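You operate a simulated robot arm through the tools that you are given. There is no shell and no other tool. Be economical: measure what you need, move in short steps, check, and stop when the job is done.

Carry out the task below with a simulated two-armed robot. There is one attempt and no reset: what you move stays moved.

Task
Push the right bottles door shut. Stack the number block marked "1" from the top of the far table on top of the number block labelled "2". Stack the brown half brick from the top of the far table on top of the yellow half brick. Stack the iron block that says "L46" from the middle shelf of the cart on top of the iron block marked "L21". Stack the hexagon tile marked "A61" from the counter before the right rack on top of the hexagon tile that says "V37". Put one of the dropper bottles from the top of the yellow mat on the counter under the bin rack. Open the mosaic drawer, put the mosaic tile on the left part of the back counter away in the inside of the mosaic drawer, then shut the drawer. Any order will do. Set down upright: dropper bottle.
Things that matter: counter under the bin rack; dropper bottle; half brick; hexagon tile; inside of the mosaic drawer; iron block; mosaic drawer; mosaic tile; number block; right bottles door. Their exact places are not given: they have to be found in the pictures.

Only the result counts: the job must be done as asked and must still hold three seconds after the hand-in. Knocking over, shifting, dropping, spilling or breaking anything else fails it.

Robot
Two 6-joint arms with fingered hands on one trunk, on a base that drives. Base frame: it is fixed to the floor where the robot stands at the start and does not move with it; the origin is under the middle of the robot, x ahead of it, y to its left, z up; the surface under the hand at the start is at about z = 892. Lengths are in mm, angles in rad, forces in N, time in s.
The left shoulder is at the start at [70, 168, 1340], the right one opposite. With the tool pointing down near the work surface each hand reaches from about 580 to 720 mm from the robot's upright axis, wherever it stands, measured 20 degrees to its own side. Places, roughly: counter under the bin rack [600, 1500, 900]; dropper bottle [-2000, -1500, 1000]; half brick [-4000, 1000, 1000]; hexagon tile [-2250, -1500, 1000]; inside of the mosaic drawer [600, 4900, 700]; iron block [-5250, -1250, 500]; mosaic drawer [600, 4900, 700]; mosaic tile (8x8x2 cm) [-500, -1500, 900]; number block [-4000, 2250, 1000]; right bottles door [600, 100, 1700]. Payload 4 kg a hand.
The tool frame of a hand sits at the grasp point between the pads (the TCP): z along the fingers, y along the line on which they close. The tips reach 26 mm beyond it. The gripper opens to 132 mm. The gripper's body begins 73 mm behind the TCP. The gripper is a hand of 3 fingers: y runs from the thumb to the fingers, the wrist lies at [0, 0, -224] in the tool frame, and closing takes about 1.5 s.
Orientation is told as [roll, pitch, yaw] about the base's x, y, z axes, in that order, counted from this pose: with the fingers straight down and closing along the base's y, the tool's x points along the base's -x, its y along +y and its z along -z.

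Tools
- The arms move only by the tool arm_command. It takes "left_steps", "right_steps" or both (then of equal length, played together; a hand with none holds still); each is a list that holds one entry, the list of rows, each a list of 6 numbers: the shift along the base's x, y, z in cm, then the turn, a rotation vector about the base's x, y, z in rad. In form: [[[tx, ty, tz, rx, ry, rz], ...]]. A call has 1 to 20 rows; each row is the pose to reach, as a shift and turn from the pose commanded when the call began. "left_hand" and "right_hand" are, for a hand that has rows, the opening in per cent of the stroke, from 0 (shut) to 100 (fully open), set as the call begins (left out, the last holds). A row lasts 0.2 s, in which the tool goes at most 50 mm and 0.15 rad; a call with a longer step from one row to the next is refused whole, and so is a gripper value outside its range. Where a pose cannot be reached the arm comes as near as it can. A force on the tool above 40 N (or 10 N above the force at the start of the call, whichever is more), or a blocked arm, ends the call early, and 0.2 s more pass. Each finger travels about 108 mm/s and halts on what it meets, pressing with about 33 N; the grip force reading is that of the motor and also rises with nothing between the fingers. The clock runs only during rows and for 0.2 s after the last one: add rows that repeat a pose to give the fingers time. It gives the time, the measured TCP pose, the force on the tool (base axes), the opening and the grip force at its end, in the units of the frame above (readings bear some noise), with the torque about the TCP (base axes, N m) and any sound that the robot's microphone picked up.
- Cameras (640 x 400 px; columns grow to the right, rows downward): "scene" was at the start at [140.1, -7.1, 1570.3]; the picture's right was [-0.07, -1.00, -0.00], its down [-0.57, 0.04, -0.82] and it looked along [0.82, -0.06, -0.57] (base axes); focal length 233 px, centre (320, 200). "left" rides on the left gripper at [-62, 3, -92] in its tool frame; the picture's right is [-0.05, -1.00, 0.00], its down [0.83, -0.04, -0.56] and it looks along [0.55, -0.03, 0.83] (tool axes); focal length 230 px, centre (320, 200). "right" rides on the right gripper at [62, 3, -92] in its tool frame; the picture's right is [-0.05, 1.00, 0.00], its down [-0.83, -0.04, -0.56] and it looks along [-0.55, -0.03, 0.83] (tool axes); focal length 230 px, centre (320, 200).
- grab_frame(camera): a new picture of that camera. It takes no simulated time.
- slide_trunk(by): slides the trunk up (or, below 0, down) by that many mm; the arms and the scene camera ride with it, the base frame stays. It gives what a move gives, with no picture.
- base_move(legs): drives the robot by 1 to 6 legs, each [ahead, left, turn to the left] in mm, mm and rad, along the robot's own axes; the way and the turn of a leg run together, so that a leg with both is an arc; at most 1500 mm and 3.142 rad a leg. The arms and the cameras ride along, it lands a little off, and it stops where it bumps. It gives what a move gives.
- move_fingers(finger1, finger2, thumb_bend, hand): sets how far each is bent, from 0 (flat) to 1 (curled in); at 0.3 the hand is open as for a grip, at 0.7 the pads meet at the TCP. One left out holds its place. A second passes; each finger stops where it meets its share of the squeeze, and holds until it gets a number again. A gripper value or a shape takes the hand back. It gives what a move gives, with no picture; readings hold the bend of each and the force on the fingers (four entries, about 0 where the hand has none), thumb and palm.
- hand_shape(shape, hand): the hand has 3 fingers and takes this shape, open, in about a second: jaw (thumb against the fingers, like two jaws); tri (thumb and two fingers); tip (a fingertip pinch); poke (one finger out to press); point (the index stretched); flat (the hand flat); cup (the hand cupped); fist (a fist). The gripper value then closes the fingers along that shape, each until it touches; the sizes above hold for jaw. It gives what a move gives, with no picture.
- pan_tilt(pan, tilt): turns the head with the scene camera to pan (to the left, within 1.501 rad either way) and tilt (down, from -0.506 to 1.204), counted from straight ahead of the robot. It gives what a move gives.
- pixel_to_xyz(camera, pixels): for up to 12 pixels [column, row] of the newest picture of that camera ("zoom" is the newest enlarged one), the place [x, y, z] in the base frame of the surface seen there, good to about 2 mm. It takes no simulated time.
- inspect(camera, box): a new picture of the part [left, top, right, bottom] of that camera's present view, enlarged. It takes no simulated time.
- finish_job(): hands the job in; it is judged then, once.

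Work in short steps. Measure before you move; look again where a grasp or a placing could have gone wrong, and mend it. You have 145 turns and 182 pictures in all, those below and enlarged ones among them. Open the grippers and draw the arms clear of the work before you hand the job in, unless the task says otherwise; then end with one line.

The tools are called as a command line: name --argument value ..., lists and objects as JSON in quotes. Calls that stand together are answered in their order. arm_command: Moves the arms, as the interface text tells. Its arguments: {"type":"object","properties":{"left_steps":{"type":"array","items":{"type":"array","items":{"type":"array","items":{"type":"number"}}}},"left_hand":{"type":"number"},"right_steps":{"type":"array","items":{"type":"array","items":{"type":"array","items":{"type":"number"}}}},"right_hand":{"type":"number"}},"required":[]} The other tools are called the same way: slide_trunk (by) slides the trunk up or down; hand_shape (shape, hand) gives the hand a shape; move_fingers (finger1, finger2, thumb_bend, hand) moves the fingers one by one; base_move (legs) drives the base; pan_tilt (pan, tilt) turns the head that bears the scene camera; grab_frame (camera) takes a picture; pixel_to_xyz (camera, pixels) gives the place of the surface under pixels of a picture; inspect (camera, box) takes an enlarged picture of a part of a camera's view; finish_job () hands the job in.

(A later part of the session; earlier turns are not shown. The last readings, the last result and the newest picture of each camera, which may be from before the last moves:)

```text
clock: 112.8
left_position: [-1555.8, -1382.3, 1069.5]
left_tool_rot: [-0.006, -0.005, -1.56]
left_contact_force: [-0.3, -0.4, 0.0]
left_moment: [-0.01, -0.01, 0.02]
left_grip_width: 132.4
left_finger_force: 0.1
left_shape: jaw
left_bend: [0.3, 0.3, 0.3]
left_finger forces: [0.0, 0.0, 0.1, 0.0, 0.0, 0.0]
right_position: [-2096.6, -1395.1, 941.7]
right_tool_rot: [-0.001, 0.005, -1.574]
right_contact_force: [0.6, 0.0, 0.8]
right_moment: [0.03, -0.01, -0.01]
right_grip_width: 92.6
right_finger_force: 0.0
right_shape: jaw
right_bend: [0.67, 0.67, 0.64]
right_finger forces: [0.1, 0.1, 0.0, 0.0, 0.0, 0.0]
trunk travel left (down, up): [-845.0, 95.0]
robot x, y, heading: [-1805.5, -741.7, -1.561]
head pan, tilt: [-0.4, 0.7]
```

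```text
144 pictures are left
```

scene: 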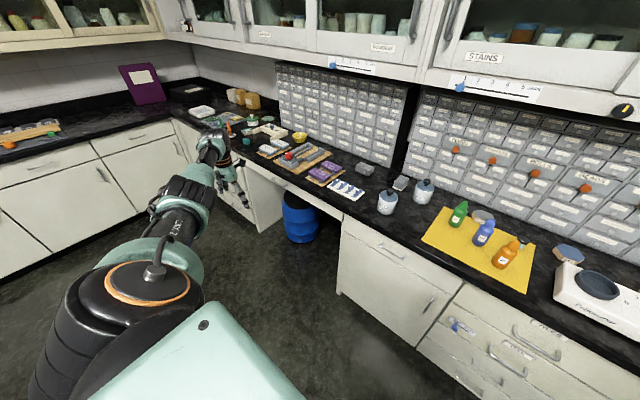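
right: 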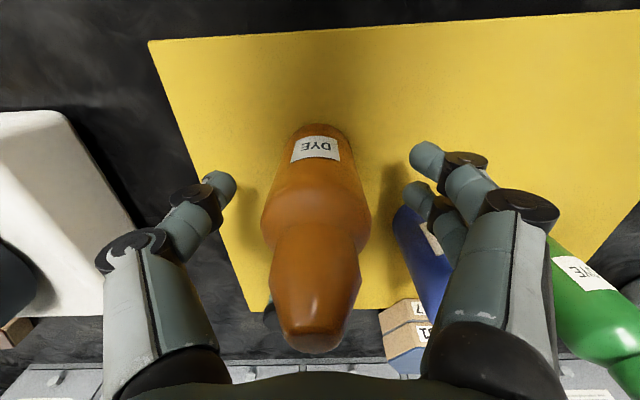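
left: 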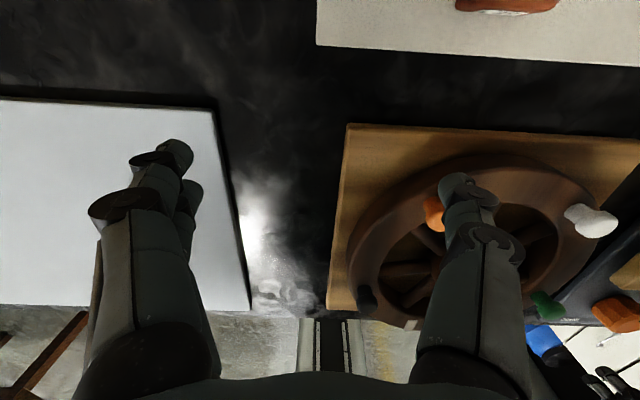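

The bottle stands centred between the fingers. I close and lift.

arm_command --right_hand 0 --right_steps '[[[0, 0, 0, 0, 0, 0], [0, 0, 0, 0, 0, 0], [0, 0, 0, 0, 0, 0], [0, 0, 0, 0, 0, 0], [0, 0, 0, 0, 0, 0], [0, 0, 0, 0, 0, 0], [0, 0, 0, 0, 0, 0], [0, 0, 0, 0, 0, 0]]]'

arm_command --right_steps '[[[0, 0, 2, 0, 0, 0], [0, 0, 5, 0, 0, 0], [0, 0, 9, 0, 0, 0], [0, 0, 13, 0, 0, 0], [0, 0, 17, 0, 0, 0], [0, 0, 20, 0, 0, 0], [0, 0, 20, 0, 0, 0]]]'

grab_frame --camera "right"

```text
clock: 114.6
left_position: [-1555.6, -1382.0, 1069.5]
left_tool_rot: [-0.006, -0.007, -1.559]
left_contact_force: [-0.5, 0.2, -0.8]
left_moment: [0.0, -0.03, -0.02]
left_grip_width: 132.0
left_finger_force: 0.1
left_shape: jaw
left_bend: [0.3, 0.3, 0.3]
left_finger forces: [0.1, 0.1, 0.0, 0.1, 0.0, 0.1]
right_position: [-2096.5, -1397.6, 940.8]
right_tool_rot: [-0.003, 0.004, -1.575]
right_contact_force: [0.1, 0.0, -0.2]
right_moment: [0.01, -0.01, 0.04]
right_grip_width: 36.6
right_finger_force: 32.8
right_shape: jaw
right_bend: [0.73, 0.73, 0.7]
right_finger forces: [15.3, 15.2, 0.0, 0.0, 29.3, 0.0]
trunk travel left (down, up): [-845.0, 95.0]
robot x, y, heading: [-1804.7, -740.1, -1.56]
head pan, tilt: [-0.4, 0.7]
```

```text
clock: 116.2
left_position: [-1556.0, -1382.9, 1070.6]
left_tool_rot: [-0.008, -0.006, -1.561]
left_contact_force: [-0.4, 0.3, 0.2]
left_moment: [0.01, 0.02, -0.04]
left_grip_width: 132.0
left_finger_force: 0.0
left_shape: jaw
left_bend: [0.3, 0.3, 0.3]
left_finger forces: [0.0, 0.0, 0.0, 0.0, 0.0, 0.0]
right_position: [-2092.7, -1398.3, 1144.4]
right_tool_rot: [-0.001, 0.005, -1.576]
right_contact_force: [0.5, 0.1, -0.7]
right_moment: [0.02, -0.02, -0.03]
right_grip_width: 36.4
right_finger_force: 32.5
right_shape: jaw
right_bend: [0.73, 0.73, 0.7]
right_finger forces: [15.5, 15.4, 0.1, 0.0, 29.4, 0.0]
right hand out of reach, approached as far as the arm can: row 6
trunk travel left (down, up): [-845.0, 95.0]
robot x, y, heading: [-1801.7, -737.7, -1.56]
head pan, tilt: [-0.4, 0.7]
```

```text
143 pictures are left
```

right: 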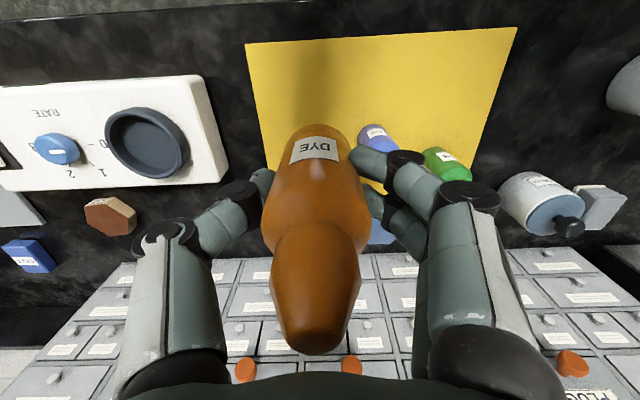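

The bottle is held upright. I lower it slightly away from the reach limit, back off, and drive left to the mosaic tile.

base_move --legs '[[-250, 0, -0.01], [0, 1043, 0], [120, 0, 0]]'

arm_command --right_steps '[[[0, 0, -2, 0, 0, 0], [0, 0, -4, 0, 0, 0], [0, 0, -4, 0, 0, 0]]]'

pan_tilt --pan 0.3 --tilt 0.7

grab_frame --camera "scene"

```text
clock: 123.9
left_position: [-521.4, -1261.4, 1071.7]
left_tool_rot: [-0.007, -0.009, -1.583]
left_contact_force: [-0.1, 0.1, 0.9]
left_moment: [0.0, -0.02, -0.01]
left_grip_width: 131.9
left_finger_force: 0.1
left_shape: jaw
left_bend: [0.3, 0.3, 0.3]
left_finger forces: [0.0, 0.0, 0.0, 0.1, 0.0, 0.0]
right_position: [-1058.3, -1265.1, 1144.8]
right_tool_rot: [-0.004, 0.002, -1.6]
right_contact_force: [-0.5, -0.2, -0.1]
right_moment: [-0.03, 0.0, -0.01]
right_grip_width: 36.2
right_finger_force: 33.0
right_shape: jaw
right_bend: [0.73, 0.73, 0.7]
right_finger forces: [15.7, 15.5, 0.0, 0.1, 29.4, 0.0]
trunk travel left (down, up): [-845.0, 95.0]
robot x, y, heading: [-749.1, -614.4, -1.587]
head pan, tilt: [-0.4, 0.7]
```

```text
clock: 124.7
left_position: [-520.9, -1264.5, 1068.3]
left_tool_rot: [-0.007, -0.006, -1.584]
left_contact_force: [-0.7, -0.1, 0.9]
left_moment: [0.0, 0.0, 0.0]
left_grip_width: 132.1
left_finger_force: 0.0
left_shape: jaw
left_bend: [0.3, 0.3, 0.3]
left_finger forces: [0.0, 0.1, 0.1, 0.1, 0.1, 0.0]
right_position: [-1057.7, -1267.0, 1103.5]
right_tool_rot: [-0.003, 0.008, -1.598]
right_contact_force: [1.2, -0.7, -1.1]
right_moment: [0.01, -0.03, -0.01]
right_grip_width: 36.4
right_finger_force: 32.8
right_shape: jaw
right_bend: [0.73, 0.73, 0.7]
right_finger forces: [15.6, 15.5, 0.0, 0.0, 29.4, 0.0]
trunk travel left (down, up): [-845.0, 95.0]
robot x, y, heading: [-749.2, -615.1, -1.585]
head pan, tilt: [-0.4, 0.7]
```

```text
clock: 125.8
left_position: [-519.8, -1264.2, 1068.9]
left_tool_rot: [-0.007, -0.007, -1.586]
left_contact_force: [1.1, 0.3, -0.6]
left_moment: [-0.02, 0.01, 0.02]
left_grip_width: 131.9
left_finger_force: 0.1
left_shape: jaw
left_bend: [0.3, 0.3, 0.3]
left_finger forces: [0.0, 0.0, 0.0, 0.0, 0.1, 0.0]
right_position: [-1058.3, -1266.4, 1105.1]
right_tool_rot: [0.0, 0.006, -1.599]
right_contact_force: [-0.4, -0.4, -1.2]
right_moment: [-0.04, 0.01, 0.0]
right_grip_width: 36.2
right_finger_force: 32.9
right_shape: jaw
right_bend: [0.73, 0.73, 0.7]
right_finger forces: [15.6, 15.5, 0.1, 0.0, 29.3, 0.1]
trunk travel left (down, up): [-845.0, 95.0]
robot x, y, heading: [-750.8, -615.0, -1.584]
head pan, tilt: [0.3, 0.7]
```

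```text
142 pictures are left
```

scene: 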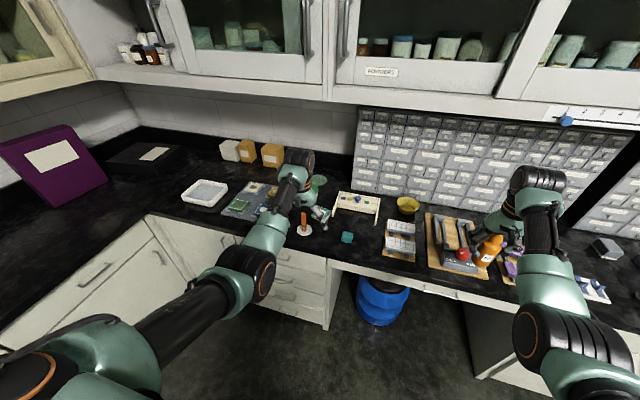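

The tile is hidden behind the left hand here; I look through the left camera.

grab_frame --camera "left"

inspect --camera "scene" --box '[170, 160, 370, 260]'

```text
141 pictures are left
```

left: 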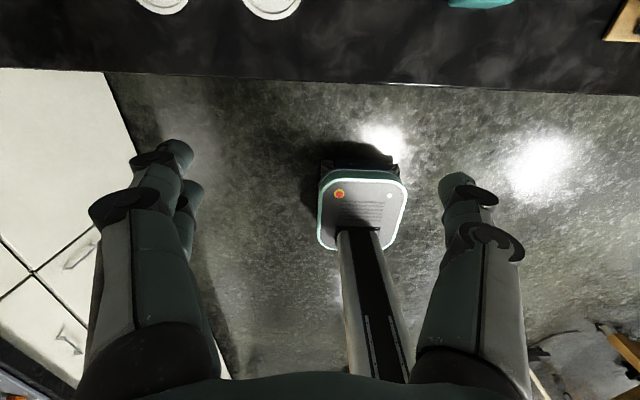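

```text
3.20 times, centred on (270, 210) of scene
```

zoom: 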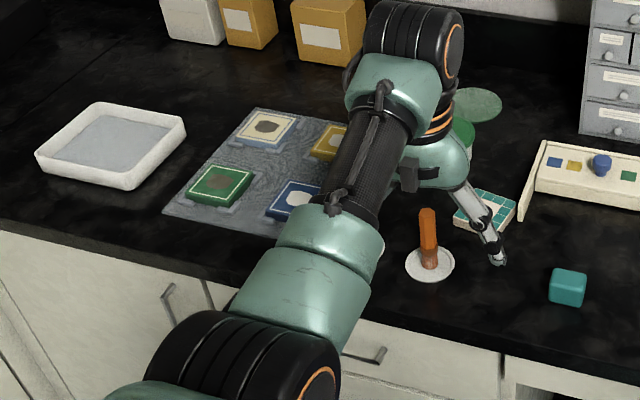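

The chequered tile is at zoom (485,212), near the orange stamp. I measure it, moving the left hand aside first isn't needed.

pixel_to_xyz --camera "zoom" --pixels '[[460, 211], [483, 193], [512, 206], [500, 222], [475, 205], [482, 230], [428, 212], [428, 240], [411, 265], [556, 285], [470, 150], [530, 200]]'

```text
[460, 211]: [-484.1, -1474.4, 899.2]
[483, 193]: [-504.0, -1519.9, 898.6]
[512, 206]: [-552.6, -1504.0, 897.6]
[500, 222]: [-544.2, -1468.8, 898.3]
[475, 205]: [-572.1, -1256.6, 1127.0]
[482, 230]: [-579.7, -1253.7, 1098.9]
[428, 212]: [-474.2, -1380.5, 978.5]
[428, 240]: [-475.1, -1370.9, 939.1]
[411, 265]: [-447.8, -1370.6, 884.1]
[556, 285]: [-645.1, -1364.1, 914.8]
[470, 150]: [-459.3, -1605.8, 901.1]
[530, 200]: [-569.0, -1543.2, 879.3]
```

I drive forward 225 mm to bring the left hand over the tile and look down with its camera.

base_move --legs '[[225, 0, 0.015]]'

grab_frame --camera "left"

```text
clock: 127.5
left_position: [-517.5, -1488.2, 1071.8]
left_tool_rot: [-0.008, -0.008, -1.575]
left_contact_force: [-0.6, 1.2, 0.4]
left_moment: [-0.04, -0.01, 0.03]
left_grip_width: 132.0
left_finger_force: 0.1
left_shape: jaw
left_bend: [0.3, 0.3, 0.3]
left_finger forces: [0.0, 0.0, 0.0, 0.0, 0.0, 0.1]
right_position: [-1054.8, -1495.9, 1105.6]
right_tool_rot: [-0.002, 0.004, -1.59]
right_contact_force: [0.9, -0.1, -0.6]
right_moment: [-0.02, 0.04, -0.02]
right_grip_width: 36.3
right_finger_force: 33.0
right_shape: jaw
right_bend: [0.73, 0.73, 0.7]
right_finger forces: [15.5, 15.5, 0.1, 0.1, 29.4, 0.1]
trunk travel left (down, up): [-845.0, 95.0]
robot x, y, heading: [-754.1, -845.3, -1.572]
head pan, tilt: [0.3, 0.7]
```

```text
139 pictures are left
```

left: 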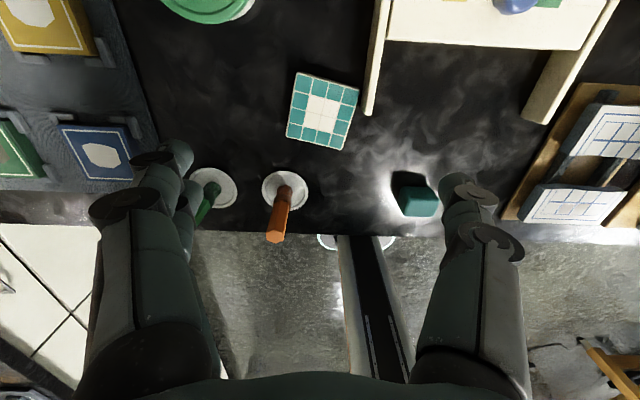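

The tile is clearly visible with corners (298,73), (358,88), (341,150), (286,137). I measure them.

pixel_to_xyz --camera "left" --pixels '[[300, 76], [355, 90], [339, 146], [289, 135], [321, 112], [366, 110], [280, 200], [283, 186], [415, 190], [285, 80]]'

```text
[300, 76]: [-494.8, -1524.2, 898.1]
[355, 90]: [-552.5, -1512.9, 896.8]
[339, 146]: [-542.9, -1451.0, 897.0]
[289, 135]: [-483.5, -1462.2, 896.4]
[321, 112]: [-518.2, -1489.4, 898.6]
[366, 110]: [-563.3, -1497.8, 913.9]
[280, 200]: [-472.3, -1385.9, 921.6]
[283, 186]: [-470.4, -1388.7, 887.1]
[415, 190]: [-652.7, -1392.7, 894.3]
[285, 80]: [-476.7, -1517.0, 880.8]
```

The tile's centre is (-518,-1488), turned about -0.19 rad, with a white leg close on its -x side. I grasp 12 mm towards me with a reduced opening to clear that leg.

arm_command --left_hand 70 --left_steps '[[[0, 0.6, 0, 0, 0, -0.1], [0, 1.2, -2, 0, 0, -0.182], [0, 1.2, -5, 0, 0, -0.182], [0, 1.2, -8, 0, 0, -0.182], [0, 1.2, -10, 0, 0, -0.182], [0, 1.2, -10, 0, 0, -0.182]]]'

grab_frame --camera "left"

```text
clock: 128.9
left_position: [-513.8, -1478.6, 969.1]
left_tool_rot: [-0.006, -0.005, -1.757]
left_contact_force: [0.1, 0.2, 0.3]
left_moment: [0.0, -0.01, 0.01]
left_grip_width: 93.1
left_finger_force: 0.0
left_shape: jaw
left_bend: [0.67, 0.67, 0.64]
left_finger forces: [0.0, 0.0, 0.1, 0.0, 0.0, 0.1]
right_position: [-1054.6, -1497.4, 1104.8]
right_tool_rot: [-0.002, 0.006, -1.59]
right_contact_force: [-0.8, 0.2, -1.4]
right_moment: [-0.02, 0.03, -0.03]
right_grip_width: 36.6
right_finger_force: 33.3
right_shape: jaw
right_bend: [0.73, 0.73, 0.7]
right_finger forces: [15.7, 15.4, 0.1, 0.0, 29.5, 0.0]
trunk travel left (down, up): [-845.0, 95.0]
robot x, y, heading: [-753.3, -848.5, -1.58]
head pan, tilt: [0.3, 0.7]
```

```text
138 pictures are left
```

left: 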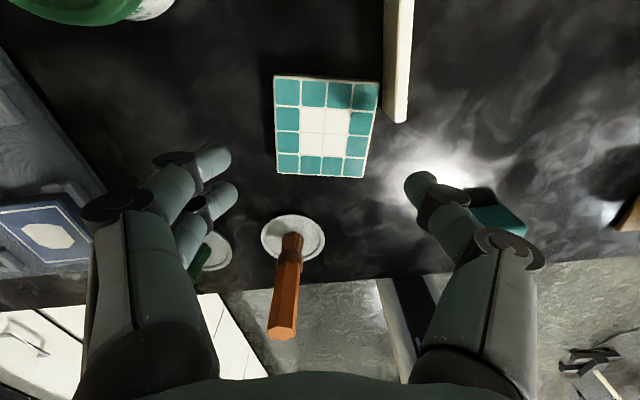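

Aligned and clear of the leg. I descend to z≈909 and close.

arm_command --left_steps '[[[-0.2, 0, -2, 0, 0, 0], [-0.3, 0, -4, 0, 0, 0], [-0.3, 0, -6.0, 0, 0, 0], [-0.3, 0, -6.0, 0, 0, 0]]]'

arm_command --left_hand 0 --left_steps '[[[0, 0, 0, 0, 0, 0], [0, 0, 0, 0, 0, 0], [0, 0, 0, 0, 0, 0], [0, 0, 0, 0, 0, 0], [0, 0, 0, 0, 0, 0], [0, 0, 0, 0, 0, 0], [0, 0, 0, 0, 0, 0]]]'

grab_frame --camera "left"

```text
clock: 129.9
left_position: [-516.5, -1477.7, 912.6]
left_tool_rot: [-0.007, -0.006, -1.758]
left_contact_force: [0.2, -0.2, -0.1]
left_moment: [0.0, -0.05, -0.02]
left_grip_width: 92.6
left_finger_force: 0.1
left_shape: jaw
left_bend: [0.67, 0.67, 0.64]
left_finger forces: [0.0, 0.1, 0.0, 0.0, 0.0, 0.0]
right_position: [-1053.3, -1498.6, 1103.9]
right_tool_rot: [-0.001, 0.005, -1.591]
right_contact_force: [1.1, 0.2, -0.5]
right_moment: [-0.01, 0.01, -0.02]
right_grip_width: 36.2
right_finger_force: 33.3
right_shape: jaw
right_bend: [0.73, 0.73, 0.7]
right_finger forces: [15.6, 15.4, 0.0, 0.0, 29.4, 0.0]
trunk travel left (down, up): [-845.0, 95.0]
robot x, y, heading: [-754.5, -843.5, -1.577]
head pan, tilt: [0.3, 0.7]
```

```text
clock: 131.5
left_position: [-517.1, -1478.7, 910.7]
left_tool_rot: [-0.007, -0.005, -1.756]
left_contact_force: [0.2, -0.2, 0.0]
left_moment: [-0.02, 0.02, 0.03]
left_grip_width: 63.1
left_finger_force: 32.6
left_shape: jaw
left_bend: [0.73, 0.73, 0.7]
left_finger forces: [14.8, 14.9, 0.0, 0.0, 30.1, 0.0]
right_position: [-1052.8, -1497.3, 1105.0]
right_tool_rot: [-0.002, 0.004, -1.591]
right_contact_force: [0.4, 0.6, -0.5]
right_moment: [0.05, 0.03, -0.01]
right_grip_width: 36.5
right_finger_force: 32.9
right_shape: jaw
right_bend: [0.73, 0.73, 0.7]
right_finger forces: [15.6, 15.5, 0.1, 0.1, 29.3, 0.0]
trunk travel left (down, up): [-845.0, 95.0]
robot x, y, heading: [-751.7, -845.5, -1.569]
head pan, tilt: [0.3, 0.7]
```

```text
137 pictures are left
```

left: 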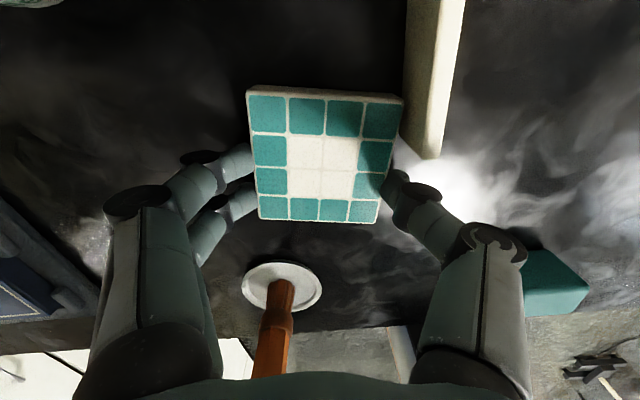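

The tile is held (63 mm). I lift it, back off, turn to face the front counter and drive towards the bin rack.

arm_command --left_steps '[[[0, 0, 2, 0, 0, 0], [0, 0, 5, 0, 0, 0], [0, 0, 9, 0, 0, 0], [0, 0, 13, 0, 0, 0], [0, 0, 16, 0, 0, 0], [0, 0, 16, 0, 0, 0]]]'

base_move --legs '[[-600, 0, 0], [0, 0, 1.571], [0, 1400, 0]]'

pan_tilt --pan 0.5 --tilt 0.5

grab_frame --camera "scene"

```text
clock: 132.9
left_position: [-519.1, -1477.5, 1072.3]
left_tool_rot: [-0.007, -0.006, -1.758]
left_contact_force: [0.3, 0.0, -1.1]
left_moment: [0.0, -0.03, 0.01]
left_grip_width: 63.3
left_finger_force: 33.0
left_shape: jaw
left_bend: [0.73, 0.73, 0.7]
left_finger forces: [15.0, 15.0, 0.0, 0.0, 30.0, 0.1]
right_position: [-1053.1, -1498.1, 1104.2]
right_tool_rot: [-0.001, 0.005, -1.59]
right_contact_force: [-0.6, 0.0, -1.3]
right_moment: [-0.02, 0.01, 0.02]
right_grip_width: 36.6
right_finger_force: 33.4
right_shape: jaw
right_bend: [0.73, 0.73, 0.7]
right_finger forces: [15.6, 15.6, 0.0, 0.0, 29.3, 0.1]
trunk travel left (down, up): [-845.0, 95.0]
robot x, y, heading: [-750.1, -844.9, -1.576]
head pan, tilt: [0.3, 0.7]
```

```text
clock: 146.6
left_position: [-92.7, 1367.4, 1071.5]
left_tool_rot: [-0.007, -0.006, -0.208]
left_contact_force: [0.4, 0.0, -2.4]
left_moment: [0.04, 0.03, 0.0]
left_grip_width: 63.2
left_finger_force: 32.5
left_shape: jaw
left_bend: [0.73, 0.73, 0.7]
left_finger forces: [14.9, 14.9, 0.1, 0.0, 29.9, 0.0]
right_position: [-85.3, 832.2, 1104.1]
right_tool_rot: [-0.002, 0.005, -0.041]
right_contact_force: [0.7, 0.4, -0.5]
right_moment: [0.04, -0.01, 0.0]
right_grip_width: 36.3
right_finger_force: 33.0
right_shape: jaw
right_bend: [0.73, 0.73, 0.7]
right_finger forces: [15.2, 15.8, 0.0, 0.0, 29.4, 0.0]
trunk travel left (down, up): [-845.0, 95.0]
robot x, y, heading: [-732.4, 1150.3, -0.029]
head pan, tilt: [0.3, 0.7]
```

```text
clock: 147.4
left_position: [-92.9, 1367.2, 1071.9]
left_tool_rot: [-0.006, -0.005, -0.207]
left_contact_force: [0.0, -0.5, -2.5]
left_moment: [-0.02, -0.01, -0.02]
left_grip_width: 62.9
left_finger_force: 32.9
left_shape: jaw
left_bend: [0.73, 0.73, 0.7]
left_finger forces: [14.9, 14.9, 0.0, 0.0, 29.9, 0.0]
right_position: [-84.2, 831.9, 1103.4]
right_tool_rot: [-0.004, 0.006, -0.041]
right_contact_force: [-0.2, 0.5, -0.6]
right_moment: [-0.01, 0.01, -0.01]
right_grip_width: 35.9
right_finger_force: 33.4
right_shape: jaw
right_bend: [0.73, 0.73, 0.7]
right_finger forces: [15.2, 15.7, 0.0, 0.0, 29.4, 0.1]
trunk travel left (down, up): [-845.0, 95.0]
robot x, y, heading: [-733.0, 1148.6, -0.025]
head pan, tilt: [0.499, 0.499]
```

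```text
136 pictures are left
```

scene: 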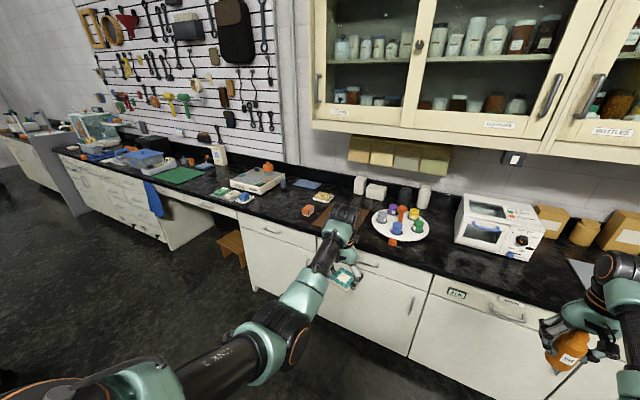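

The bin rack (yellow bins) hangs under the cupboard at (400,155). I enlarge the counter below it.

inspect --camera "scene" --box '[270, 120, 470, 245]'

pixel_to_xyz --camera "zoom" --pixels '[[260, 80], [575, 110], [320, 160], [410, 150], [350, 240], [285, 205], [340, 225], [160, 290], [180, 250], [220, 210], [330, 320], [505, 250]]'

```text
3.20 times, centred on (370, 182) of scene
```

zoom: 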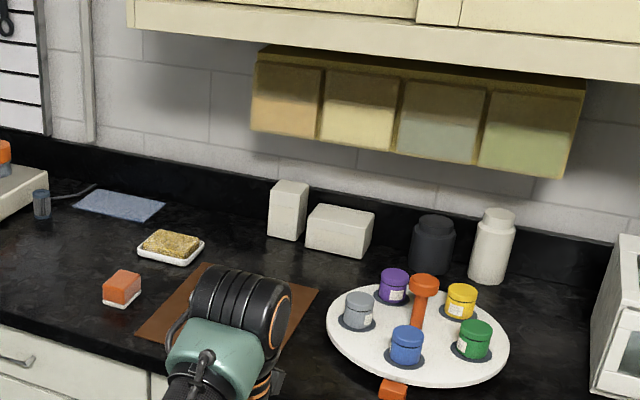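

```text
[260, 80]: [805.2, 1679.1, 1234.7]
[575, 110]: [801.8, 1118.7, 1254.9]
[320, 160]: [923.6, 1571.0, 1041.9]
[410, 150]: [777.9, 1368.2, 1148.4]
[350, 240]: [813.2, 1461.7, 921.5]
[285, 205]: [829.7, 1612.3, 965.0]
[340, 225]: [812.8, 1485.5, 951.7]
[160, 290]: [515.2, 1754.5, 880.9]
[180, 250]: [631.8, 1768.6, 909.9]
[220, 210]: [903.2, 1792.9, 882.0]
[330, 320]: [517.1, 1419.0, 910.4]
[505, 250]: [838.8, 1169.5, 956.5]
```

I measure the free black counter between the brown mat, the white boxes and the turntable.

pixel_to_xyz --camera "zoom" --pixels '[[300, 265], [340, 275], [375, 270], [345, 295], [313, 295], [205, 266], [140, 335], [300, 330], [330, 340], [400, 270], [295, 240], [240, 250]]'

base_move --legs '[[0, 350, 0.02]]'

pan_tilt --pan 0.1 --tilt 0.5

grab_frame --camera "scene"

```text
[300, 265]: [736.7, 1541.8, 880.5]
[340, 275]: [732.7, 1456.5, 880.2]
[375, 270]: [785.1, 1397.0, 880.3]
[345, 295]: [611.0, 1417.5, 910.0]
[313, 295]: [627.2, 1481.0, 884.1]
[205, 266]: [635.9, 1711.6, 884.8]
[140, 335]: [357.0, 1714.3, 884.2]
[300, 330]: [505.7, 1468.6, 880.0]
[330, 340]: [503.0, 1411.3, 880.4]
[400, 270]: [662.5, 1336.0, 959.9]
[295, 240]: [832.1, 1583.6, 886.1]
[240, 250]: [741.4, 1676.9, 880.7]
```

```text
clock: 149.7
left_position: [-94.5, 1754.2, 1072.2]
left_tool_rot: [-0.004, -0.005, -0.183]
left_contact_force: [-0.2, 0.0, -2.0]
left_moment: [0.01, -0.02, 0.0]
left_grip_width: 62.9
left_finger_force: 32.6
left_shape: jaw
left_bend: [0.73, 0.73, 0.7]
left_finger forces: [14.9, 14.9, 0.1, 0.0, 30.0, 0.0]
right_position: [-71.7, 1218.4, 1104.0]
right_tool_rot: [-0.001, 0.003, -0.015]
right_contact_force: [-0.2, -1.0, -0.3]
right_moment: [0.01, 0.0, 0.01]
right_grip_width: 36.0
right_finger_force: 33.1
right_shape: jaw
right_bend: [0.73, 0.73, 0.7]
right_finger forces: [15.3, 15.7, 0.1, 0.0, 29.4, 0.1]
trunk travel left (down, up): [-845.0, 95.0]
robot x, y, heading: [-726.5, 1514.5, 0.001]
head pan, tilt: [0.499, 0.499]
```

```text
clock: 150.6
left_position: [-94.9, 1754.7, 1071.0]
left_tool_rot: [-0.007, -0.006, -0.181]
left_contact_force: [-0.5, -0.3, -1.9]
left_moment: [-0.01, 0.02, -0.01]
left_grip_width: 63.2
left_finger_force: 33.0
left_shape: jaw
left_bend: [0.73, 0.73, 0.7]
left_finger forces: [15.1, 15.0, 0.0, 0.0, 29.9, 0.1]
right_position: [-70.8, 1221.1, 1104.6]
right_tool_rot: [-0.002, 0.007, -0.013]
right_contact_force: [-0.8, 0.4, -0.9]
right_moment: [-0.02, 0.01, 0.03]
right_grip_width: 36.0
right_finger_force: 32.9
right_shape: jaw
right_bend: [0.73, 0.73, 0.7]
right_finger forces: [15.2, 15.7, 0.0, 0.0, 29.4, 0.1]
trunk travel left (down, up): [-845.0, 95.0]
robot x, y, heading: [-726.0, 1522.0, 0.009]
head pan, tilt: [0.099, 0.499]
```

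```text
134 pictures are left
```

scene: 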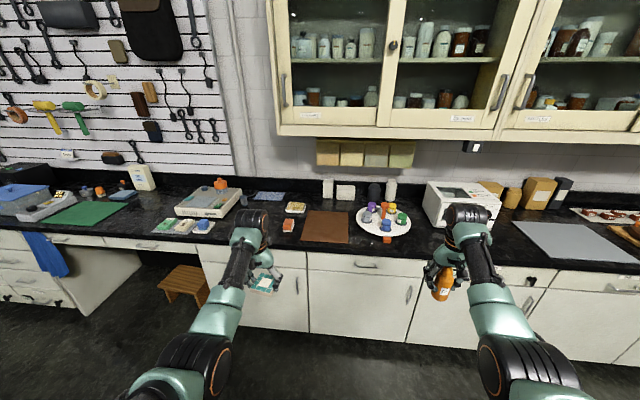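

There's bare counter at about (680–730, 1500), behind the brown mat and under the bins. I check heights of things that my left hand will pass over, and confirm the mat and turntable edges.

pixel_to_xyz --camera "scene" --pixels '[[221, 183], [210, 200], [142, 172], [295, 207], [307, 212], [348, 212], [350, 240], [364, 215], [370, 207], [340, 200], [345, 190], [385, 238]]'

```text
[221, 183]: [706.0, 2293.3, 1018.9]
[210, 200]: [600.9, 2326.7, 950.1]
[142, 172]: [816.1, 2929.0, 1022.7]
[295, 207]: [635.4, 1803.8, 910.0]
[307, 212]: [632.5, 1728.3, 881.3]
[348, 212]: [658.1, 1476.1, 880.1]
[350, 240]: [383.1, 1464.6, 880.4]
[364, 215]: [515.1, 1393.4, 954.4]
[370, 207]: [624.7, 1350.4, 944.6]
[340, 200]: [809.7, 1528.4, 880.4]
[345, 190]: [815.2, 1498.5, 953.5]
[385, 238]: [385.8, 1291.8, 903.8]
```

I drive to (25,1740), so the bottle comes near its spot, and lower the trunk a bit for reach.

base_move --legs '[[0, 220, 0], [740, 0, 0]]'

pan_tilt --pan -0.3 --tilt 0.7

grab_frame --camera "scene"

```text
clock: 155.9
left_position: [651.3, 1970.1, 1071.5]
left_tool_rot: [-0.005, -0.007, -0.184]
left_contact_force: [0.2, -0.3, -1.8]
left_moment: [-0.01, 0.0, 0.01]
left_grip_width: 62.8
left_finger_force: 32.8
left_shape: jaw
left_bend: [0.73, 0.73, 0.7]
left_finger forces: [15.0, 15.0, 0.1, 0.1, 30.1, 0.0]
right_position: [669.0, 1434.6, 1094.5]
right_tool_rot: [0.001, 0.023, -0.02]
right_contact_force: [-0.6, -0.4, -0.4]
right_moment: [-0.02, 0.04, 0.03]
right_grip_width: 36.2
right_finger_force: 33.0
right_shape: jaw
right_bend: [0.73, 0.73, 0.7]
right_finger forces: [15.6, 16.3, 0.0, 0.0, 29.8, 0.1]
trunk travel left (down, up): [-845.0, 95.0]
robot x, y, heading: [19.3, 1736.2, -0.007]
head pan, tilt: [0.099, 0.499]
```

```text
clock: 156.8
left_position: [652.1, 1971.3, 1072.1]
left_tool_rot: [-0.006, -0.005, -0.186]
left_contact_force: [-0.9, -0.4, -0.7]
left_moment: [0.0, 0.04, 0.0]
left_grip_width: 63.2
left_finger_force: 33.2
left_shape: jaw
left_bend: [0.73, 0.73, 0.7]
left_finger forces: [14.9, 15.0, 0.0, 0.1, 30.0, 0.0]
right_position: [669.2, 1437.3, 1094.5]
right_tool_rot: [-0.001, 0.025, -0.016]
right_contact_force: [-0.3, 0.2, -1.0]
right_moment: [0.01, 0.0, 0.0]
right_grip_width: 36.3
right_finger_force: 33.1
right_shape: jaw
right_bend: [0.73, 0.73, 0.7]
right_finger forces: [15.6, 16.3, 0.0, 0.1, 29.8, 0.0]
trunk travel left (down, up): [-845.0, 95.0]
robot x, y, heading: [22.3, 1737.9, -0.003]
head pan, tilt: [-0.3, 0.7]
```

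```text
133 pictures are left
```

scene: 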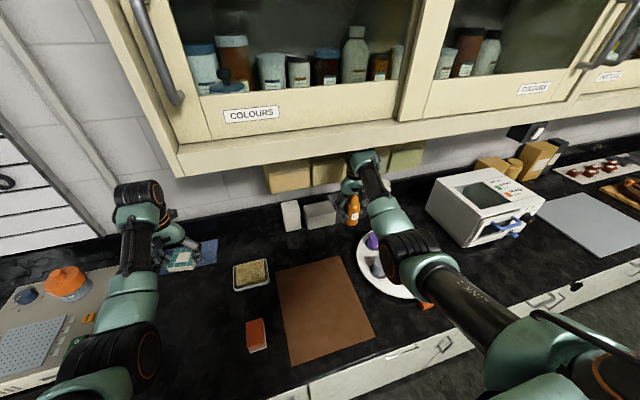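

The right hand's pitch shifted by 0.02, perhaps a light touch of the wrist near the cupboard, so I lower that arm now and move it over to y≈1500.

arm_command --right_steps '[[[0, 0, -2, 0, 0, 0], [0, 1, -4, 0, -0.02, 0], [0, 3, -6, 0, -0.02, 0], [0, 5, -8, 0, -0.02, 0], [0.5, 6.3, -10, 0, -0.02, 0], [0.5, 6.3, -12, 0, -0.02, 0], [0.5, 6.3, -12, 0, -0.02, 0]]]'

grab_frame --camera "right"

```text
clock: 158.4
left_position: [651.5, 1971.6, 1072.3]
left_tool_rot: [-0.007, -0.007, -0.187]
left_contact_force: [0.3, 0.4, -2.0]
left_moment: [0.0, 0.03, 0.0]
left_grip_width: 63.0
left_finger_force: 33.2
left_shape: jaw
left_bend: [0.73, 0.73, 0.7]
left_finger forces: [15.0, 14.9, 0.1, 0.0, 30.0, 0.0]
right_position: [673.7, 1500.5, 975.7]
right_tool_rot: [-0.001, 0.002, -0.017]
right_contact_force: [0.0, -0.8, -1.1]
right_moment: [0.02, 0.0, -0.01]
right_grip_width: 36.1
right_finger_force: 33.5
right_shape: jaw
right_bend: [0.73, 0.73, 0.7]
right_finger forces: [15.8, 16.4, 0.0, 0.1, 29.6, 0.1]
trunk travel left (down, up): [-845.0, 95.0]
robot x, y, heading: [23.0, 1737.3, 0.004]
head pan, tilt: [-0.3, 0.7]
```

```text
132 pictures are left
```

right: 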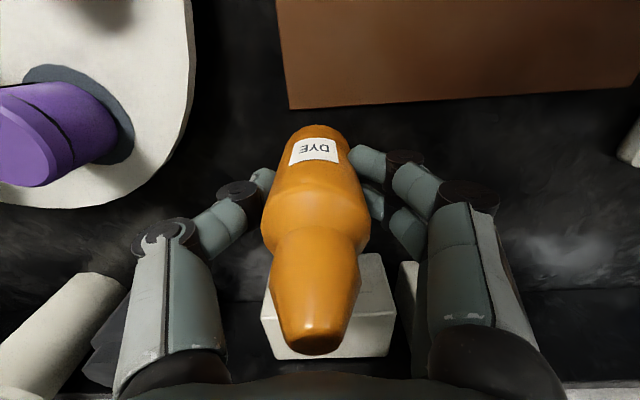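

The bottle hangs upright over free counter behind the mat. I lower it to contact.

arm_command --right_steps '[[[0.5, 0, -1.5, 0, 0, 0], [0.5, 0, -2.8, 0, 0, 0], [0.5, 0, -3.5, 0, 0, 0], [0.5, 0, -3.7, 0, 0, 0]]]'

```text
clock: 159.4
left_position: [652.4, 1971.4, 1070.3]
left_tool_rot: [-0.007, -0.006, -0.184]
left_contact_force: [0.8, 0.2, -2.3]
left_moment: [-0.04, 0.0, -0.01]
left_grip_width: 63.3
left_finger_force: 33.2
left_shape: jaw
left_bend: [0.73, 0.73, 0.7]
left_finger forces: [15.0, 15.0, 0.0, 0.0, 30.0, 0.0]
right_position: [679.5, 1499.8, 936.9]
right_tool_rot: [-0.004, 0.003, -0.018]
right_contact_force: [0.1, 0.1, -1.0]
right_moment: [0.02, 0.03, 0.02]
right_grip_width: 36.2
right_finger_force: 32.8
right_shape: jaw
right_bend: [0.73, 0.73, 0.7]
right_finger forces: [15.8, 16.4, 0.1, 0.0, 29.6, 0.0]
trunk travel left (down, up): [-845.0, 95.0]
robot x, y, heading: [20.4, 1738.9, -0.001]
head pan, tilt: [-0.3, 0.7]
```

No contact yet. I go down 1 mm at a time.

arm_command --right_steps '[[[0, 0, -0.1, 0, 0, 0], [0, 0, -0.2, 0, 0, 0], [0, 0, -0.3, 0, 0, 0]]]'

```text
clock: 160.2
left_position: [651.0, 1972.7, 1071.1]
left_tool_rot: [-0.009, -0.006, -0.185]
left_contact_force: [0.2, 0.7, -1.3]
left_moment: [0.0, -0.01, -0.01]
left_grip_width: 63.0
left_finger_force: 32.9
left_shape: jaw
left_bend: [0.73, 0.73, 0.7]
left_finger forces: [15.0, 15.0, 0.1, 0.0, 29.9, 0.1]
right_position: [679.8, 1499.7, 938.6]
right_tool_rot: [-0.002, -0.003, -0.018]
right_contact_force: [0.2, -0.8, 4.6]
right_moment: [-0.03, -0.02, 0.03]
right_grip_width: 36.3
right_finger_force: 32.9
right_shape: jaw
right_bend: [0.73, 0.73, 0.7]
right_finger forces: [16.1, 16.4, 0.1, 0.0, 30.6, 0.0]
trunk travel left (down, up): [-845.0, 95.0]
robot x, y, heading: [21.6, 1739.5, 0.001]
head pan, tilt: [-0.3, 0.7]
```

Contact at 4.6 N. I open slowly to 50 %, then rise straight up.

arm_command --right_hand 60 --right_steps '[[[0, 0, 0, 0, 0, 0], [0, 0, 0, 0, 0, 0], [0, 0, 0, 0, 0, 0], [0, 0, 0, 0, 0, 0], [0, 0, 3, 0, 0, 0], [0, 0, 7, 0, 0, 0], [0, 0, 11, 0, 0, 0], [0, 0, 13, 0, 0, 0], [0, 0, 13, 0, 0, 0]]]'

grab_frame --camera "right"

```text
clock: 162.2
left_position: [652.0, 1972.1, 1072.1]
left_tool_rot: [-0.007, -0.005, -0.184]
left_contact_force: [0.2, 0.6, -1.5]
left_moment: [0.03, 0.03, 0.01]
left_grip_width: 63.2
left_finger_force: 33.3
left_shape: jaw
left_bend: [0.73, 0.73, 0.7]
left_finger forces: [14.9, 15.1, 0.0, 0.1, 30.0, 0.0]
right_position: [679.6, 1499.4, 1065.6]
right_tool_rot: [-0.001, 0.003, -0.018]
right_contact_force: [0.1, 0.0, 0.0]
right_moment: [0.01, 0.03, -0.02]
right_grip_width: 78.6
right_finger_force: 0.1
right_shape: jaw
right_bend: [0.71, 0.71, 0.71]
right_finger forces: [0.0, 0.1, 0.0, 0.0, 0.0, 0.0]
trunk travel left (down, up): [-845.0, 95.0]
robot x, y, heading: [17.8, 1740.1, -0.0]
head pan, tilt: [-0.3, 0.7]
```

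```text
131 pictures are left
```

right: 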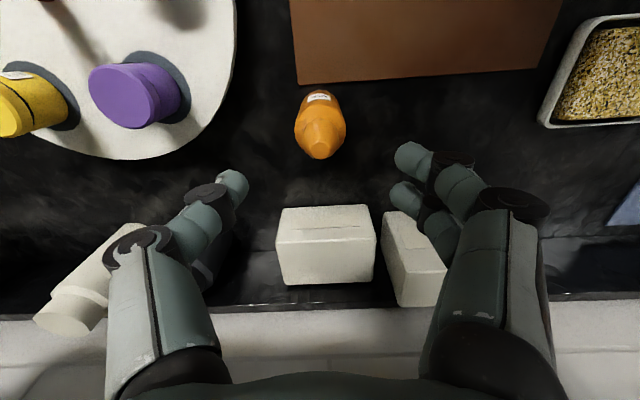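

The bottle stands upright at (680,1500). I back off and drive left towards the mosaic drawer.

base_move --legs '[[-650, 0, 0], [0, 1400, 0], [0, 900, 0]]'

pan_tilt --pan 0.6 --tilt 0.5

grab_frame --camera "scene"

```text
clock: 170.9
left_position: [-40.4, 3165.6, 1071.9]
left_tool_rot: [-0.007, -0.005, -0.029]
left_contact_force: [0.2, -0.6, -1.8]
left_moment: [0.03, 0.05, -0.01]
left_grip_width: 63.0
left_finger_force: 33.0
left_shape: jaw
left_bend: [0.73, 0.73, 0.7]
left_finger forces: [15.1, 15.2, 0.0, 0.0, 30.4, 0.0]
right_position: [60.6, 2703.7, 1063.9]
right_tool_rot: [-0.001, 0.004, 0.138]
right_contact_force: [0.1, 0.2, 0.0]
right_moment: [0.01, 0.03, 0.01]
right_grip_width: 78.7
right_finger_force: 0.0
right_shape: jaw
right_bend: [0.71, 0.71, 0.71]
right_finger forces: [0.0, 0.0, 0.1, 0.0, 0.0, 0.1]
trunk travel left (down, up): [-845.0, 95.0]
robot x, y, heading: [-633.5, 2839.5, 0.153]
head pan, tilt: [-0.3, 0.7]
stopped in leg 2: the robot was blocked; the commanded pose is now the measured one
```

```text
clock: 172.1
left_position: [-40.6, 3167.8, 1072.3]
left_tool_rot: [-0.008, -0.005, -0.03]
left_contact_force: [0.0, 0.6, -1.7]
left_moment: [-0.01, -0.01, 0.01]
left_grip_width: 62.8
left_finger_force: 32.8
left_shape: jaw
left_bend: [0.73, 0.73, 0.7]
left_finger forces: [15.1, 15.2, 0.1, 0.0, 30.4, 0.1]
right_position: [60.9, 2704.9, 1064.4]
right_tool_rot: [-0.003, 0.002, 0.138]
right_contact_force: [-0.7, -0.1, -0.2]
right_moment: [-0.01, -0.02, 0.01]
right_grip_width: 79.0
right_finger_force: 0.1
right_shape: jaw
right_bend: [0.71, 0.71, 0.71]
right_finger forces: [0.0, 0.1, 0.0, 0.0, 0.1, 0.0]
trunk travel left (down, up): [-845.0, 95.0]
robot x, y, heading: [-631.5, 2841.3, 0.152]
head pan, tilt: [0.6, 0.499]
```

```text
130 pictures are left
```

scene: 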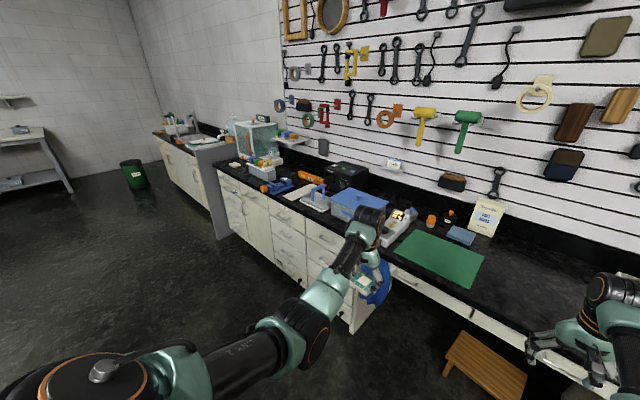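

The drive was blocked at y≈2840. I look at the floor to my left to find the obstacle.

pan_tilt --pan 1.45 --tilt 0.9

grab_frame --camera "scene"

pan_tilt --pan 0.2 --tilt 1.1

grab_frame --camera "scene"

```text
clock: 173.2
left_position: [-41.8, 3165.8, 1071.3]
left_tool_rot: [-0.01, -0.006, -0.029]
left_contact_force: [-0.8, -0.6, -1.5]
left_moment: [0.02, 0.02, 0.03]
left_grip_width: 62.9
left_finger_force: 32.8
left_shape: jaw
left_bend: [0.73, 0.73, 0.7]
left_finger forces: [15.3, 15.2, 0.0, 0.1, 30.4, 0.0]
right_position: [59.7, 2704.8, 1066.5]
right_tool_rot: [-0.003, 0.001, 0.138]
right_contact_force: [0.0, -0.4, -0.7]
right_moment: [-0.01, 0.03, 0.02]
right_grip_width: 79.1
right_finger_force: 0.1
right_shape: jaw
right_bend: [0.71, 0.71, 0.71]
right_finger forces: [0.0, 0.0, 0.0, 0.1, 0.0, 0.1]
trunk travel left (down, up): [-845.0, 95.0]
robot x, y, heading: [-632.7, 2840.6, 0.154]
head pan, tilt: [1.45, 0.901]
```

```text
129 pictures are left
```

scene: 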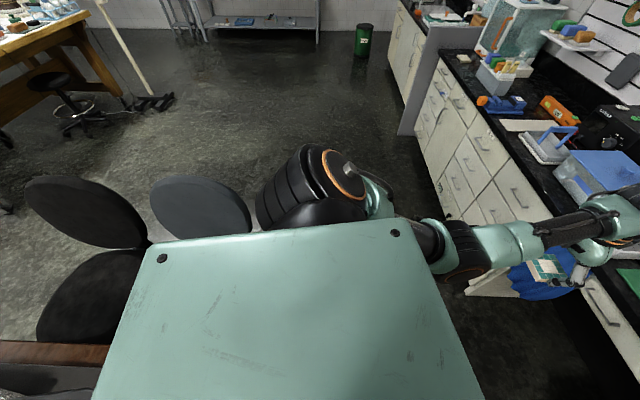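

```text
clock: 174.7
left_position: [-41.6, 3167.2, 1071.5]
left_tool_rot: [-0.01, -0.007, -0.03]
left_contact_force: [-0.2, 0.0, -1.7]
left_moment: [0.01, 0.01, -0.02]
left_grip_width: 62.9
left_finger_force: 32.8
left_shape: jaw
left_bend: [0.73, 0.73, 0.7]
left_finger forces: [15.1, 15.2, 0.1, 0.0, 30.4, 0.1]
right_position: [59.7, 2704.9, 1065.4]
right_tool_rot: [-0.004, 0.002, 0.138]
right_contact_force: [0.4, -0.8, -0.2]
right_moment: [0.01, 0.0, 0.0]
right_grip_width: 78.8
right_finger_force: 0.0
right_shape: jaw
right_bend: [0.71, 0.71, 0.71]
right_finger forces: [0.1, 0.1, 0.0, 0.0, 0.1, 0.0]
trunk travel left (down, up): [-845.0, 95.0]
robot x, y, heading: [-630.8, 2838.5, 0.154]
head pan, tilt: [0.201, 1.1]
```

```text
128 pictures are left
```

scene: 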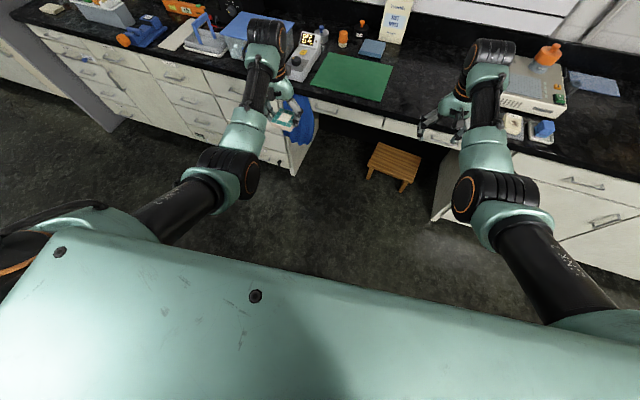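

There's a chair behind-left of the base. I back away a bit to the right and measure where the chair stands.

base_move --legs '[[100, -150, -0.15]]'

pan_tilt --pan 1.45 --tilt 0.8

grab_frame --camera "scene"

```text
clock: 176.2
left_position: [109.4, 2940.9, 1070.7]
left_tool_rot: [-0.01, -0.008, -0.177]
left_contact_force: [-0.4, 0.6, -1.6]
left_moment: [-0.01, 0.01, -0.01]
left_grip_width: 63.0
left_finger_force: 33.2
left_shape: jaw
left_bend: [0.73, 0.73, 0.7]
left_finger forces: [15.2, 15.1, 0.1, 0.0, 30.4, 0.1]
right_position: [142.1, 2469.8, 1066.5]
right_tool_rot: [-0.005, 0.0, -0.009]
right_contact_force: [-1.1, 0.0, 0.2]
right_moment: [-0.06, 0.03, 0.04]
right_grip_width: 78.7
right_finger_force: 0.0
right_shape: jaw
right_bend: [0.71, 0.71, 0.71]
right_finger forces: [0.0, 0.0, 0.1, 0.0, 0.0, 0.1]
trunk travel left (down, up): [-845.0, 95.0]
robot x, y, heading: [-518.7, 2701.1, 0.008]
head pan, tilt: [0.201, 1.1]
```

```text
clock: 177.6
left_position: [110.2, 2938.1, 1071.1]
left_tool_rot: [-0.008, -0.005, -0.177]
left_contact_force: [0.2, -0.6, -1.2]
left_moment: [0.0, 0.06, -0.02]
left_grip_width: 63.0
left_finger_force: 32.9
left_shape: jaw
left_bend: [0.73, 0.73, 0.7]
left_finger forces: [15.2, 15.2, 0.0, 0.0, 30.4, 0.0]
right_position: [143.9, 2467.2, 1065.6]
right_tool_rot: [-0.004, 0.002, -0.008]
right_contact_force: [-0.1, -0.1, 0.8]
right_moment: [0.04, 0.01, 0.03]
right_grip_width: 78.9
right_finger_force: 0.1
right_shape: jaw
right_bend: [0.71, 0.71, 0.71]
right_finger forces: [0.0, 0.1, 0.1, 0.1, 0.1, 0.1]
trunk travel left (down, up): [-845.0, 95.0]
robot x, y, heading: [-519.4, 2699.3, 0.006]
head pan, tilt: [1.45, 0.799]
```

```text
127 pictures are left
```

scene: 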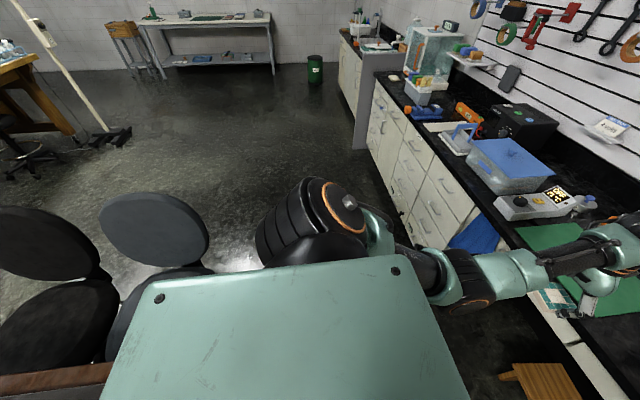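

Two chairs stand there. I measure them.

pixel_to_xyz --camera "scene" --pixels '[[155, 230], [205, 240], [105, 230], [180, 270], [150, 290], [45, 245], [95, 300], [60, 330], [60, 378], [230, 265], [410, 240], [360, 140]]'

```text
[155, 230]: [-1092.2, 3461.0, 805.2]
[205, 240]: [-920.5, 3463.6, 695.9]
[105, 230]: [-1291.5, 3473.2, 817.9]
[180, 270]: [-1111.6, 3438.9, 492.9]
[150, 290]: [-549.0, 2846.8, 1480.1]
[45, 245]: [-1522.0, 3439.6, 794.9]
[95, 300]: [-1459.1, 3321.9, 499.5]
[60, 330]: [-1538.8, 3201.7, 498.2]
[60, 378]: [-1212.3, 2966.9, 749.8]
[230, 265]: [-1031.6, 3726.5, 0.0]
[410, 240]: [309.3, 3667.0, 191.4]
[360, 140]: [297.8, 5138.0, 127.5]
```

The chairs reach to x≈-920, so I pass at x≈-470 instead, and drive left in two legs, then look.

base_move --legs '[[45, 0, 0], [0, 1300, 0]]'

pan_tilt --pan 0.4 --tilt 0.7

grab_frame --camera "scene"

```text
clock: 184.4
left_position: [161.6, 4168.4, 1070.7]
left_tool_rot: [-0.007, -0.005, -0.19]
left_contact_force: [-0.4, -0.2, -2.0]
left_moment: [-0.01, 0.02, 0.01]
left_grip_width: 62.8
left_finger_force: 33.2
left_shape: jaw
left_bend: [0.73, 0.73, 0.7]
left_finger forces: [15.2, 15.1, 0.0, 0.0, 30.4, 0.1]
right_position: [187.1, 3697.0, 1065.2]
right_tool_rot: [-0.003, 0.0, -0.022]
right_contact_force: [-0.2, 0.0, 0.2]
right_moment: [-0.02, 0.0, -0.01]
right_grip_width: 79.0
right_finger_force: 0.1
right_shape: jaw
right_bend: [0.71, 0.71, 0.71]
right_finger forces: [0.0, 0.1, 0.0, 0.0, 0.0, 0.1]
trunk travel left (down, up): [-845.0, 95.0]
robot x, y, heading: [-471.7, 3939.3, -0.007]
head pan, tilt: [1.45, 0.799]
```

```text
clock: 185.7
left_position: [161.4, 4170.0, 1071.8]
left_tool_rot: [-0.008, -0.006, -0.19]
left_contact_force: [-1.2, -1.2, -2.1]
left_moment: [0.0, 0.03, -0.01]
left_grip_width: 62.8
left_finger_force: 33.5
left_shape: jaw
left_bend: [0.73, 0.73, 0.7]
left_finger forces: [15.2, 15.2, 0.1, 0.0, 30.4, 0.1]
right_position: [187.4, 3698.0, 1066.5]
right_tool_rot: [-0.002, 0.003, -0.021]
right_contact_force: [0.7, 0.0, -1.1]
right_moment: [-0.01, 0.0, 0.0]
right_grip_width: 79.0
right_finger_force: 0.0
right_shape: jaw
right_bend: [0.71, 0.71, 0.71]
right_finger forces: [0.1, 0.0, 0.1, 0.1, 0.1, 0.0]
trunk travel left (down, up): [-845.0, 95.0]
robot x, y, heading: [-471.9, 3938.5, -0.005]
head pan, tilt: [0.4, 0.7]
```

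```text
126 pictures are left
```

scene: 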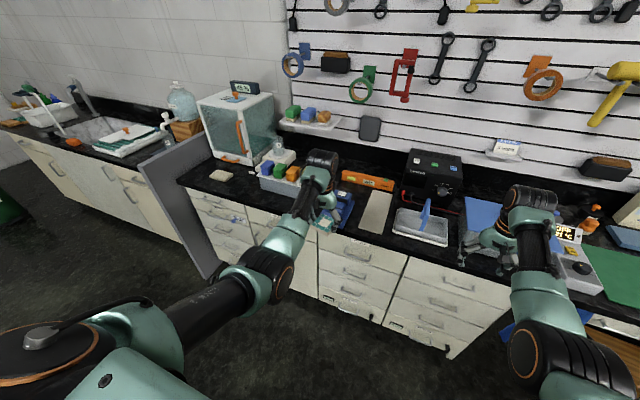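

I enlarge the drawer fronts to find the one labelled mosaic.

inspect --camera "scene" --box '[180, 170, 300, 290]'

inspect --camera "scene" --box '[300, 220, 500, 345]'

pixel_to_xyz --camera "scene" --pixels '[[222, 214], [240, 218], [275, 230], [360, 255], [447, 275], [230, 243], [236, 263], [200, 200], [205, 150], [190, 240]]'

```text
3.33 times, centred on (240, 230) of scene
```

zoom: 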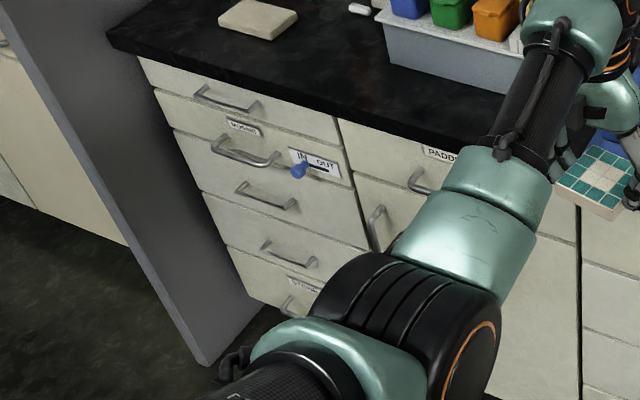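

```text
3.20 times, centred on (400, 282) of scene
```

zoom: 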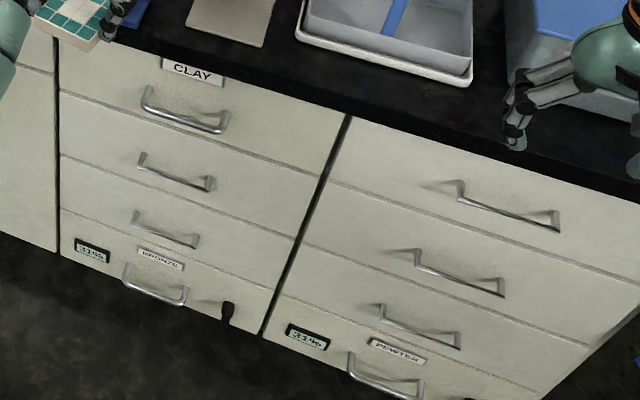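

```text
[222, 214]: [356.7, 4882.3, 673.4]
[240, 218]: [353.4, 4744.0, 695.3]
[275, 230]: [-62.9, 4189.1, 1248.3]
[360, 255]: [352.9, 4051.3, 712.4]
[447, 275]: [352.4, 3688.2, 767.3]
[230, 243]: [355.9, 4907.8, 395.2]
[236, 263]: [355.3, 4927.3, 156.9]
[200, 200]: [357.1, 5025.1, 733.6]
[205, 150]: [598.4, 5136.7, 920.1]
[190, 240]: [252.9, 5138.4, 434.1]
```

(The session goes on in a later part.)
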